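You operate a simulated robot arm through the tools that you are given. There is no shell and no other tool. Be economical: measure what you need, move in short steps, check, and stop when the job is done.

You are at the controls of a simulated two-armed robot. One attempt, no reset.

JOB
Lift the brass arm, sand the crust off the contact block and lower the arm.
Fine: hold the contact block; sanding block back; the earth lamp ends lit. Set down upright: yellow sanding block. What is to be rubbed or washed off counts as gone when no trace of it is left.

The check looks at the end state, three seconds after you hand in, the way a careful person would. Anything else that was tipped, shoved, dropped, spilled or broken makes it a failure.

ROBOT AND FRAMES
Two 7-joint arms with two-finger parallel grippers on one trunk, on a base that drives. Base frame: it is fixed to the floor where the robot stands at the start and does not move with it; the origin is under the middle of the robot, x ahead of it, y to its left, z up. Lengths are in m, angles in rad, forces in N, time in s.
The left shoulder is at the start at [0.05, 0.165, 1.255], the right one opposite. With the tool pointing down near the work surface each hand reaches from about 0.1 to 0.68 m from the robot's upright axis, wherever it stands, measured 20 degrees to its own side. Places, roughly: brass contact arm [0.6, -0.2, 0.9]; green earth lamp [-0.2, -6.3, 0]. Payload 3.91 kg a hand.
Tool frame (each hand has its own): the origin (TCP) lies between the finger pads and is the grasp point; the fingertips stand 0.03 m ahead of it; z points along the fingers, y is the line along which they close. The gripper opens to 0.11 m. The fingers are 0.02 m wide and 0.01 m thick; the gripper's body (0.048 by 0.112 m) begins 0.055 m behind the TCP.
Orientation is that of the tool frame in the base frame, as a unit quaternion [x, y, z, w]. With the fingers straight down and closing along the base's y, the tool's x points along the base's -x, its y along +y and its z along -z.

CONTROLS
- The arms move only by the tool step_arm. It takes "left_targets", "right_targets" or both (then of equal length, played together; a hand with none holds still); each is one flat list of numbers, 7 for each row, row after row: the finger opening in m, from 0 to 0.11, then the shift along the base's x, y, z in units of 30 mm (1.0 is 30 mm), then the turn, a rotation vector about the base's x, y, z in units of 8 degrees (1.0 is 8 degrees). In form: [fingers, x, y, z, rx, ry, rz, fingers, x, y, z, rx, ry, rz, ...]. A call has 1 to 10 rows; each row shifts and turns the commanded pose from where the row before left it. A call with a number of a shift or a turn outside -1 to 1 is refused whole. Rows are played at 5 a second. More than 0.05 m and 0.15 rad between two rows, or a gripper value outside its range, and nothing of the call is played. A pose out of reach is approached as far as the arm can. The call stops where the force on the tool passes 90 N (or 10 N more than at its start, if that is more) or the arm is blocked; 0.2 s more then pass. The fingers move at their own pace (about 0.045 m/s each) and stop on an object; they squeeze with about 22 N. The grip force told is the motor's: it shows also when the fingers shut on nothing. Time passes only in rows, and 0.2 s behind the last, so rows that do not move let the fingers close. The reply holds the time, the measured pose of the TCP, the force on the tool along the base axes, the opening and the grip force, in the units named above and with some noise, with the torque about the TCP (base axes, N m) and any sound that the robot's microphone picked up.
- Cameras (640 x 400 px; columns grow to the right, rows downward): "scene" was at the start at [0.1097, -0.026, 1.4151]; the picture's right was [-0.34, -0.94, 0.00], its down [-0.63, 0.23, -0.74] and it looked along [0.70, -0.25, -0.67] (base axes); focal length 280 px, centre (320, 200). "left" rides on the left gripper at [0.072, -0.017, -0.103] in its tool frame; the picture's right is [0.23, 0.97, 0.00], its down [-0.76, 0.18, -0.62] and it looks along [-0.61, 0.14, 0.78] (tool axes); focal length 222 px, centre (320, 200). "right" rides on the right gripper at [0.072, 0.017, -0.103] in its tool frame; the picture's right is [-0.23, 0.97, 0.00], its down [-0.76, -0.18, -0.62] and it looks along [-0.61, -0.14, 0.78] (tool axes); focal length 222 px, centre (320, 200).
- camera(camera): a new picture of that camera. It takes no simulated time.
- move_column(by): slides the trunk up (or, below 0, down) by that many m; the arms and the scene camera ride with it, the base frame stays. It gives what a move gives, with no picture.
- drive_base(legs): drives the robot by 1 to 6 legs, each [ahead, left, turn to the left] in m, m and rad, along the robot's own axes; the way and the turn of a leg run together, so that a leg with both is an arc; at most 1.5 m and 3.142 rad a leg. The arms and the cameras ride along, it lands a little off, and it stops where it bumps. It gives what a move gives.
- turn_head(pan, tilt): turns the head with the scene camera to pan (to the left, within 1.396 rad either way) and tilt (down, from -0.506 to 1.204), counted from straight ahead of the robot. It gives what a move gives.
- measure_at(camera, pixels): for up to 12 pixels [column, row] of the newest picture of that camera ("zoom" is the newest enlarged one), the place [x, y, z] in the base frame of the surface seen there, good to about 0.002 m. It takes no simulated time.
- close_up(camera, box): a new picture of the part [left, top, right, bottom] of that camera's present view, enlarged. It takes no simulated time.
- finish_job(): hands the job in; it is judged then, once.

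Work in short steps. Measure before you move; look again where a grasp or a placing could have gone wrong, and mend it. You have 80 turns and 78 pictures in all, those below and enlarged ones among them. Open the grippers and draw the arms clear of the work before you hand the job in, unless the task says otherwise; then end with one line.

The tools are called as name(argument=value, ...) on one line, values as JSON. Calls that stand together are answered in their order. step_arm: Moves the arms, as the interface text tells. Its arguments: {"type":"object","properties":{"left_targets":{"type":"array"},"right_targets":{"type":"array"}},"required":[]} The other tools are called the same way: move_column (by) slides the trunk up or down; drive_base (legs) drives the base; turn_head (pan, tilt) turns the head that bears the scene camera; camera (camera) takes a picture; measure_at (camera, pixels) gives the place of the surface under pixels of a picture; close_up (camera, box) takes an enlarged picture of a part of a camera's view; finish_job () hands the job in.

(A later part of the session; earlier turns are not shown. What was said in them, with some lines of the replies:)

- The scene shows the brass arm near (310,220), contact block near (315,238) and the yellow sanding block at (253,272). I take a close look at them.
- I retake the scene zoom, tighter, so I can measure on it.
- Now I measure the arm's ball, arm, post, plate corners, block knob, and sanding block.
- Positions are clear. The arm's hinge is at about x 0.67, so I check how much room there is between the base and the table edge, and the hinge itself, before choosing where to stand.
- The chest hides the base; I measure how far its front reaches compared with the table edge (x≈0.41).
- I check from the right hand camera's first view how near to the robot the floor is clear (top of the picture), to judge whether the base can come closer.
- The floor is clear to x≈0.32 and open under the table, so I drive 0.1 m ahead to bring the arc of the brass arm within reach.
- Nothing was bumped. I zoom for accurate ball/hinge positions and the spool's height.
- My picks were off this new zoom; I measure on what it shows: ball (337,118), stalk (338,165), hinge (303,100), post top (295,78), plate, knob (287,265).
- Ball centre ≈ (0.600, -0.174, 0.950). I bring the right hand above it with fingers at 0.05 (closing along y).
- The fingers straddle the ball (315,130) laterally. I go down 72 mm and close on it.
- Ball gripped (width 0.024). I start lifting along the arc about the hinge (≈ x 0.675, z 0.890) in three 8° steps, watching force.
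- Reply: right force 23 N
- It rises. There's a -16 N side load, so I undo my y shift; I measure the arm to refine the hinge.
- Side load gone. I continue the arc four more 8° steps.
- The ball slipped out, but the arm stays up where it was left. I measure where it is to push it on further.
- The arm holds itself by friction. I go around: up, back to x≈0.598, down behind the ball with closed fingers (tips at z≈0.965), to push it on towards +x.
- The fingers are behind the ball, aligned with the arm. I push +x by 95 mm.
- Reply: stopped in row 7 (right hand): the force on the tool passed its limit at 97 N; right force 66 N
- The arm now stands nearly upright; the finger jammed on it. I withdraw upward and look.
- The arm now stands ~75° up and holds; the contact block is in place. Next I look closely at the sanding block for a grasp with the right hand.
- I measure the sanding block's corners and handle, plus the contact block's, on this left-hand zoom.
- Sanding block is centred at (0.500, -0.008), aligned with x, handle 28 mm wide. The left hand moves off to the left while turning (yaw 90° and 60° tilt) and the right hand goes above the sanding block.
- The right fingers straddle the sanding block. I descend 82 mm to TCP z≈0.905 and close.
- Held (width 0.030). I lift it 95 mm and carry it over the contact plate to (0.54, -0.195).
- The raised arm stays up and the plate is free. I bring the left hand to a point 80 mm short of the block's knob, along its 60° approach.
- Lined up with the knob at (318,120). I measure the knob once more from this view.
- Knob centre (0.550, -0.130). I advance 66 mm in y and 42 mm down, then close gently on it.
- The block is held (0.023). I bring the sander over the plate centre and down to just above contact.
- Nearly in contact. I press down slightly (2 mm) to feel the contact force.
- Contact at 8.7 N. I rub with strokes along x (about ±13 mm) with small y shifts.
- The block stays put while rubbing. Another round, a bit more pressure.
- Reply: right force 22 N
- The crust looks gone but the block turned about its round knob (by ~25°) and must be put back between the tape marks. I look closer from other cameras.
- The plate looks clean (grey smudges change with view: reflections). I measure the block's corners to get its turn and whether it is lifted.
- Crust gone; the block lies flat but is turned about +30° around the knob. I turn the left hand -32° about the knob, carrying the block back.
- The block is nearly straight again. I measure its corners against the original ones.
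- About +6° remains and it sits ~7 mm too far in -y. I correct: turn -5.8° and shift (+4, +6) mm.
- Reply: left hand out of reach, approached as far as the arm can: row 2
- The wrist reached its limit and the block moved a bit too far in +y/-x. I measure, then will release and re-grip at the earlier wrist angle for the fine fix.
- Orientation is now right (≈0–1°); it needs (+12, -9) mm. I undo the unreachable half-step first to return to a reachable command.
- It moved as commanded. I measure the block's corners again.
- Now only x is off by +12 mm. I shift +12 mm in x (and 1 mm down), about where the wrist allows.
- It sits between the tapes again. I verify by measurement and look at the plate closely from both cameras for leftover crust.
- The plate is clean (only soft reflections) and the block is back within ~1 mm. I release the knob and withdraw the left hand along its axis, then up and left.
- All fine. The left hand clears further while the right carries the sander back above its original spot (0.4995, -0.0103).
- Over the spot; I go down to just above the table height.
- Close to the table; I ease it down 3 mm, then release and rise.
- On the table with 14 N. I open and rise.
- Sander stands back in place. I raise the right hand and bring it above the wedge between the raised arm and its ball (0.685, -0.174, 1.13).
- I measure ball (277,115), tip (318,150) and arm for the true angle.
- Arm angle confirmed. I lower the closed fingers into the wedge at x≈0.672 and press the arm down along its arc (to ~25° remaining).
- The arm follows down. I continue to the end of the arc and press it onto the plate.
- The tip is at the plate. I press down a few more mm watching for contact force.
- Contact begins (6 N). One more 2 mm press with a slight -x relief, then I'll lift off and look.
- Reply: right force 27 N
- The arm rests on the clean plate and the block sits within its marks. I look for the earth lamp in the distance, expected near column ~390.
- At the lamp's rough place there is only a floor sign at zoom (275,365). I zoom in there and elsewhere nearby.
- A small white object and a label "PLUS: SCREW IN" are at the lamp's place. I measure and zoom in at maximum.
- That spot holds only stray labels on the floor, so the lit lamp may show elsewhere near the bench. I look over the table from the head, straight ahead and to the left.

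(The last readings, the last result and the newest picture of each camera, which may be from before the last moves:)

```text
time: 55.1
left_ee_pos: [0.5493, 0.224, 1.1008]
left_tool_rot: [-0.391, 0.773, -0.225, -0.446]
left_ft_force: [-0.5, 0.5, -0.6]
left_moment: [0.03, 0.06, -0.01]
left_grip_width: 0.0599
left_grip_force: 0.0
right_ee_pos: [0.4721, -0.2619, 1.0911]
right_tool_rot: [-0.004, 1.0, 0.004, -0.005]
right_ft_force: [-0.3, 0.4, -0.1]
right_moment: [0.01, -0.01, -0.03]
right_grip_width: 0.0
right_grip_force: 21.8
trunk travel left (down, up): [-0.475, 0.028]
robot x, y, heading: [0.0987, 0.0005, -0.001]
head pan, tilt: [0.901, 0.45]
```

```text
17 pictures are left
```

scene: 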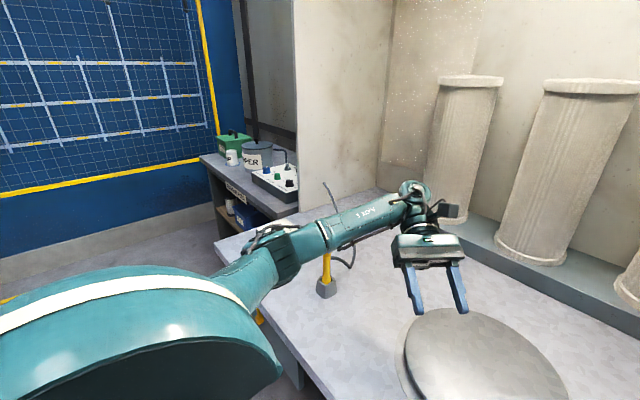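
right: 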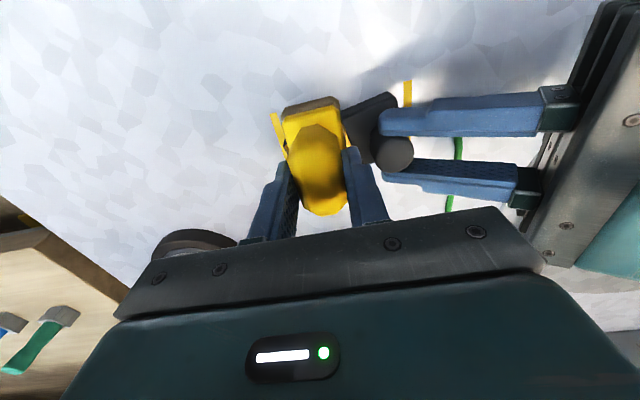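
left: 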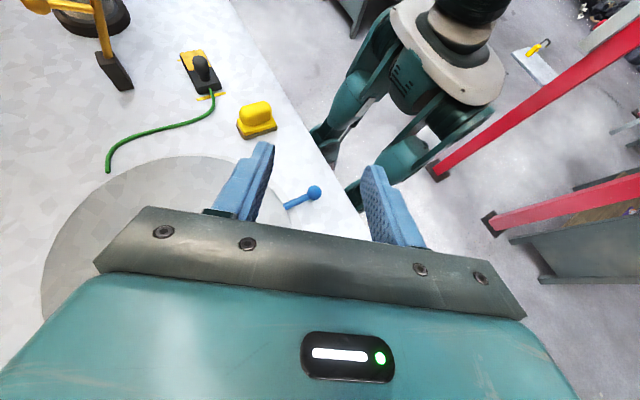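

No lamp in these views yet. I check the whole table now, and whether the arm's tip truly rests on the plate.

turn_head(pan=-0.4, tilt=0.6)

camera(camera="scene")

close_up(camera="scene", box=[270, 210, 370, 310])

```text
time: 56.6
left_ee_pos: [0.5499, 0.2235, 1.0995]
left_tool_rot: [-0.391, 0.773, -0.225, -0.445]
left_ft_force: [-0.2, -0.4, -0.1]
left_moment: [-0.01, -0.02, 0.0]
left_grip_width: 0.06
left_grip_force: 0.0
right_ee_pos: [0.4727, -0.2609, 1.0899]
right_tool_rot: [-0.004, 1.0, 0.003, -0.005]
right_ft_force: [0.3, 0.2, 0.0]
right_moment: [-0.01, -0.01, 0.02]
right_grip_width: 0.0001
right_grip_force: 22.2
trunk travel left (down, up): [-0.475, 0.028]
robot x, y, heading: [0.1003, 0.0001, 0.005]
head pan, tilt: [-0.4, 0.6]
```

```text
16 pictures are left
```

scene: 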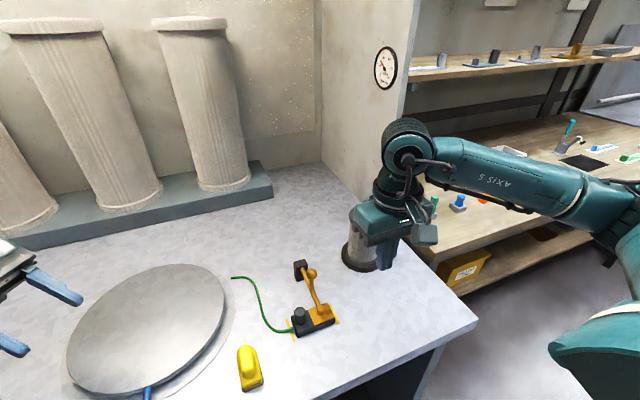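

```text
4.00 times, centred on (320, 260) of scene
```

zoom: 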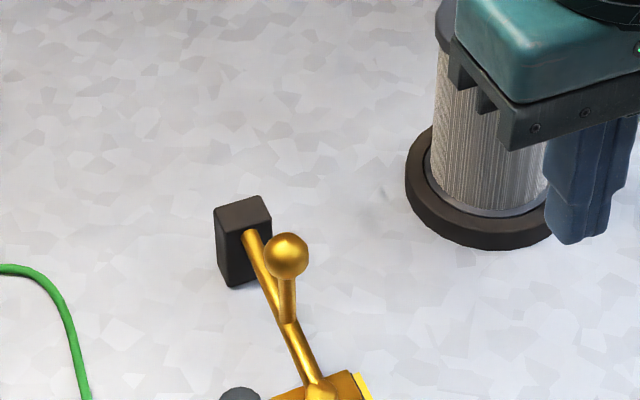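

The arm rests as at the start. At the far bench (y≈-6.25) I noticed a green object earlier; I zoom in on it with the head turned back.

turn_head(pan=-1.396, tilt=0.2)

close_up(camera="scene", box=[400, 158, 450, 190])

close_up(camera="scene", box=[360, 165, 420, 215])

```text
time: 57.9
left_ee_pos: [0.5498, 0.2242, 1.1002]
left_tool_rot: [-0.391, 0.773, -0.226, -0.445]
left_ft_force: [0.0, 0.0, -0.9]
left_moment: [0.0, 0.0, -0.01]
left_grip_width: 0.0601
left_grip_force: 0.1
right_ee_pos: [0.4724, -0.2627, 1.0888]
right_tool_rot: [-0.005, 1.0, 0.004, -0.005]
right_ft_force: [-0.2, -0.1, -0.6]
right_moment: [0.03, 0.01, 0.02]
right_grip_width: 0.0001
right_grip_force: 22.0
trunk travel left (down, up): [-0.475, 0.028]
robot x, y, heading: [0.0986, 0.0005, -0.003]
head pan, tilt: [-1.396, 0.201]
```

```text
12.50 times, centred on (425, 174) of scene
```

zoom: 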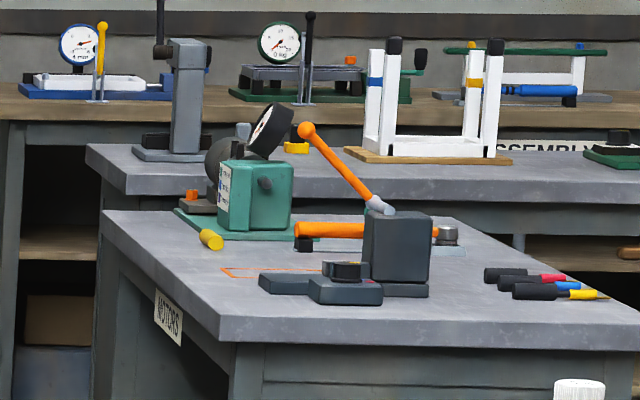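

```text
8.00 times, centred on (390, 190) of scene
```

zoom: 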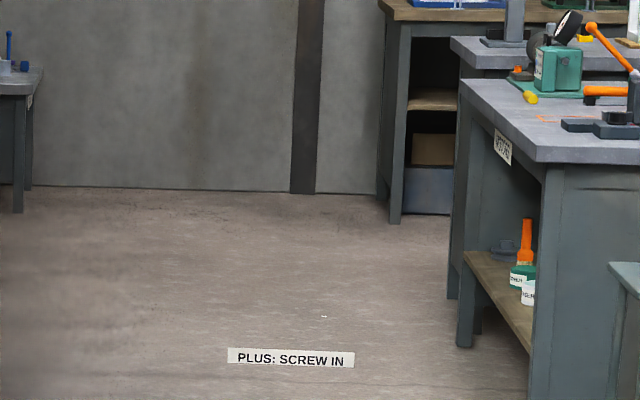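

That is no lamp. There are boards with coloured fields on the right side of this view (505,165) and (590,190); I zoom there.

close_up(camera="scene", box=[480, 140, 530, 180])

close_up(camera="scene", box=[540, 140, 640, 215])

```text
10.00 times, centred on (505, 160) of scene
```

zoom: 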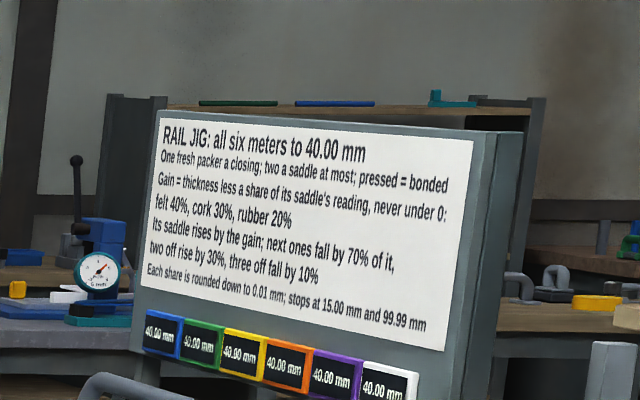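

```text
5.33 times, centred on (590, 178) of scene
```

zoom: 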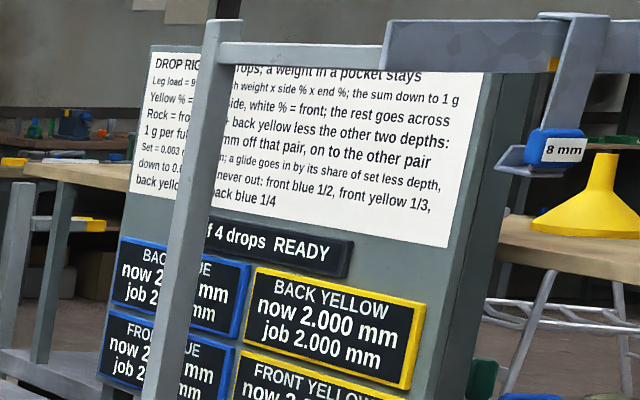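

Those belong to other jobs. One look upward in the same direction in case the lamp hangs or stands high.

turn_head(pan=-1.396, tilt=-0.45)

camera(camera="scene")

```text
time: 58.9
left_ee_pos: [0.5509, 0.2227, 1.1]
left_tool_rot: [-0.391, 0.773, -0.225, -0.446]
left_ft_force: [0.3, 1.5, -0.3]
left_moment: [-0.02, 0.01, 0.01]
left_grip_width: 0.0599
left_grip_force: 0.1
right_ee_pos: [0.4721, -0.2626, 1.0901]
right_tool_rot: [-0.005, 1.0, 0.003, -0.005]
right_ft_force: [0.0, 0.2, 0.1]
right_moment: [0.02, 0.02, -0.02]
right_grip_width: 0.0
right_grip_force: 22.2
trunk travel left (down, up): [-0.475, 0.028]
robot x, y, heading: [0.0998, -0.0012, 0.004]
head pan, tilt: [-1.396, -0.45]
```

```text
10 pictures are left
```

scene: 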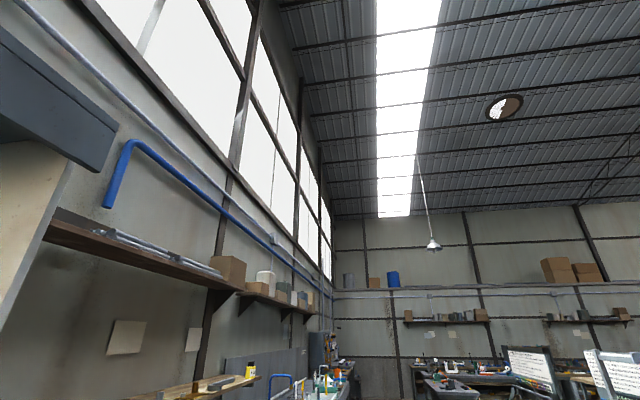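

Nothing there. I use two more looks, to the right bench side and to far left, for a lit green lamp.

turn_head(pan=-0.9, tilt=0.4)

camera(camera="scene")

turn_head(pan=1.396, tilt=0.2)

camera(camera="scene")

```text
time: 60.1
left_ee_pos: [0.5493, 0.2227, 1.0987]
left_tool_rot: [-0.391, 0.773, -0.225, -0.446]
left_ft_force: [-0.2, 0.3, 0.1]
left_moment: [0.0, 0.01, -0.01]
left_grip_width: 0.0597
left_grip_force: 0.0
right_ee_pos: [0.4727, -0.262, 1.0909]
right_tool_rot: [-0.005, 1.0, 0.003, -0.005]
right_ft_force: [0.1, 0.4, -0.3]
right_moment: [-0.01, -0.01, -0.02]
right_grip_width: 0.0001
right_grip_force: 21.9
trunk travel left (down, up): [-0.475, 0.028]
robot x, y, heading: [0.1026, -0.0027, 0.006]
head pan, tilt: [-0.901, 0.4]
```

```text
9 pictures are left
```

scene: 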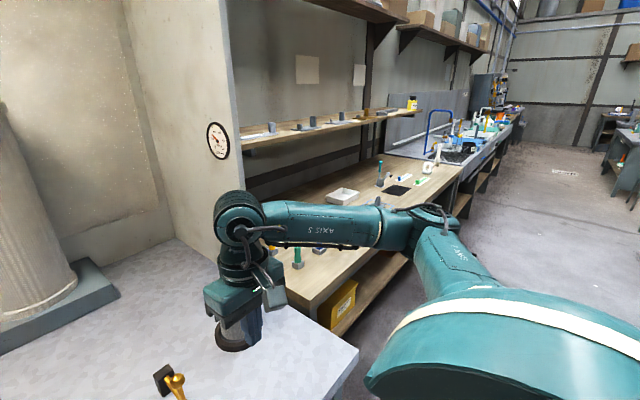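

```text
time: 62.2
left_ee_pos: [0.5493, 0.2224, 1.1006]
left_tool_rot: [-0.391, 0.773, -0.225, -0.446]
left_ft_force: [0.8, -0.2, -0.5]
left_moment: [0.02, 0.04, 0.01]
left_grip_width: 0.0599
left_grip_force: 0.1
right_ee_pos: [0.4726, -0.2625, 1.0904]
right_tool_rot: [-0.005, 1.0, 0.003, -0.004]
right_ft_force: [0.1, -0.4, -0.5]
right_moment: [0.05, 0.02, 0.01]
right_grip_width: 0.0001
right_grip_force: 21.9
trunk travel left (down, up): [-0.475, 0.028]
robot x, y, heading: [0.0982, 0.0017, 0.006]
head pan, tilt: [1.396, 0.201]
```

```text
8 pictures are left
```

scene: 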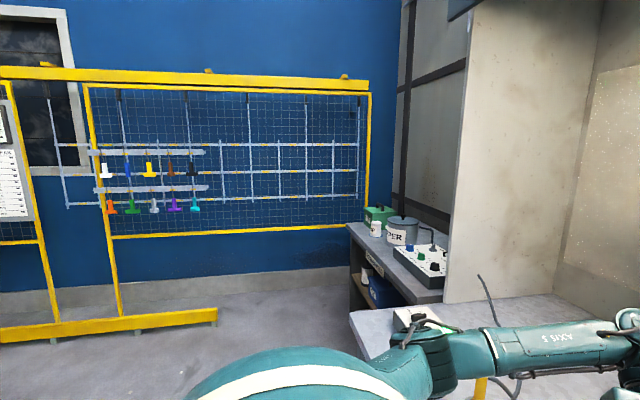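

Something stands on the table's left end near (413,315), partly behind the left arm; I zoom there.

close_up(camera="scene", box=[360, 225, 500, 350])

measure_at(camera="scene", pixels=[[405, 315], [425, 312], [370, 320], [430, 265]])

```text
3.20 times, centred on (430, 288) of scene
```

zoom: 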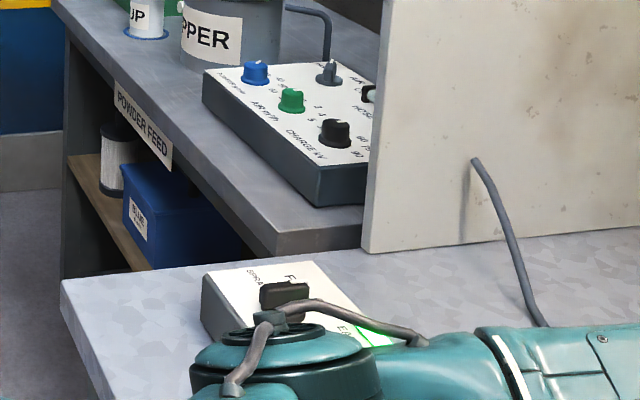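

```text
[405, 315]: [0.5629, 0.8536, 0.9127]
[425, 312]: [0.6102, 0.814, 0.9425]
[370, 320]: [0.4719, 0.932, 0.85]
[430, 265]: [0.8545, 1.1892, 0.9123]
```

A panel on the table's left end shows "E…" with a glowing green field: that's the earth lamp. I move the left arm a bit to see it clear.

step_arm(left_targets=[0.06, -0.5, -0.8, 0.6, 0, 0, 0, 0.06, -0.5, -0.8, 0.6, 0, 0, 0, 0.06, -0.5, -0.8, 0.6, 0, 0, 0, 0.06, -0.5, -0.8, 0.6, 0, 0, 0])

close_up(camera="scene", box=[380, 285, 500, 360])

```text
time: 63.2
left_ee_pos: [0.4904, 0.1274, 1.1695]
left_tool_rot: [-0.391, 0.773, -0.225, -0.446]
left_ft_force: [0.1, -0.3, 0.4]
left_moment: [-0.03, -0.03, 0.0]
left_grip_width: 0.0597
left_grip_force: 0.0
right_ee_pos: [0.4732, -0.2624, 1.0899]
right_tool_rot: [-0.004, 1.0, 0.003, -0.004]
right_ft_force: [-0.3, 0.5, 0.5]
right_moment: [0.01, 0.03, -0.01]
right_grip_width: 0.0002
right_grip_force: 22.0
trunk travel left (down, up): [-0.475, 0.028]
robot x, y, heading: [0.0962, -0.0001, 0.004]
head pan, tilt: [1.396, 0.201]
```

```text
5.33 times, centred on (440, 322) of scene
```

zoom: 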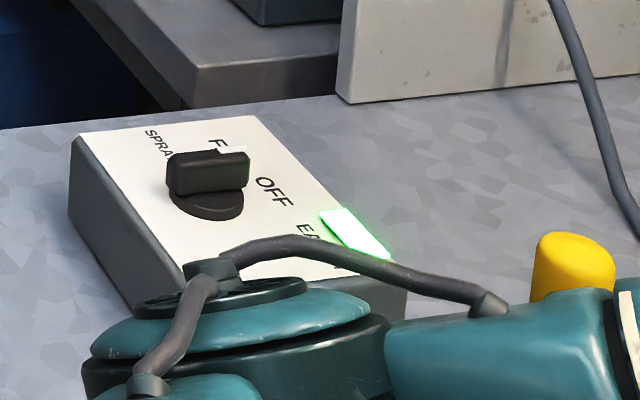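

The "EARTH" lamp glows bright green. I open the right gripper and take a last look at the table.

step_arm(right_targets=[0.06, 0, 0, 0.5, 0, 0, 0, 0.06, 0, 0, 0.5, 0, 0, 0, 0.06, 0, 0, 0, 0, 0, 0])

turn_head(pan=-0.344, tilt=0.735)

close_up(camera="scene", box=[220, 180, 400, 350])

```text
time: 64.0
left_ee_pos: [0.4903, 0.1288, 1.1702]
left_tool_rot: [-0.391, 0.773, -0.225, -0.445]
left_ft_force: [0.4, 1.1, 0.2]
left_moment: [0.02, 0.0, 0.0]
left_grip_width: 0.0601
left_grip_force: 0.0
right_ee_pos: [0.4728, -0.2615, 1.1203]
right_tool_rot: [-0.003, 1.0, 0.003, -0.004]
right_ft_force: [-0.1, 0.3, -0.1]
right_moment: [-0.02, 0.01, -0.04]
right_grip_width: 0.0598
right_grip_force: 0.1
trunk travel left (down, up): [-0.475, 0.028]
robot x, y, heading: [0.1018, 0.0016, 0.002]
head pan, tilt: [1.396, 0.201]
```

```text
time: 65.8
left_ee_pos: [0.4913, 0.128, 1.1694]
left_tool_rot: [-0.392, 0.773, -0.226, -0.445]
left_ft_force: [-0.3, -0.4, 0.0]
left_moment: [0.01, -0.02, -0.01]
left_grip_width: 0.0599
left_grip_force: 0.1
right_ee_pos: [0.4725, -0.2608, 1.1196]
right_tool_rot: [-0.005, 1.0, 0.003, -0.004]
right_ft_force: [-0.2, 0.6, -0.7]
right_moment: [0.05, -0.01, 0.01]
right_grip_width: 0.0599
right_grip_force: 0.1
trunk travel left (down, up): [-0.475, 0.028]
robot x, y, heading: [0.097, 0.0009, 0.005]
head pan, tilt: [-0.344, 0.735]
```

```text
2.35 times, centred on (310, 265) of scene
```

zoom: 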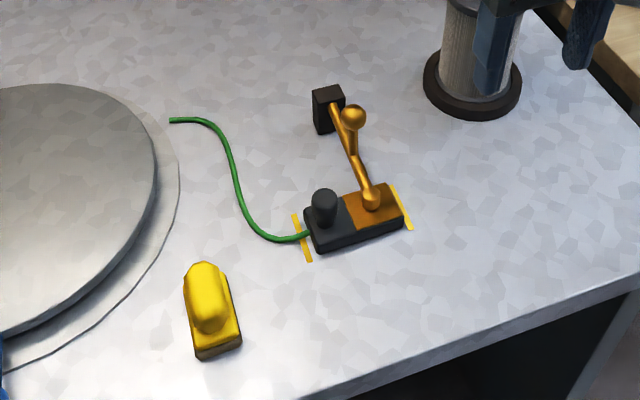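

Everything is in place: arm down, plate clean, block between its marks, sander upright in its spot, lamp lit. I hand in.

finish_job()

```text
The job is handed in.
```

The job is handed in: the crust is off the contact block, the brass arm is lowered onto the clean plate and the earth lamp is lit. The sanding block stands upright in its place. The contact block turned about 30° during sanding, and I set it back between its tape marks to within about 2 mm.
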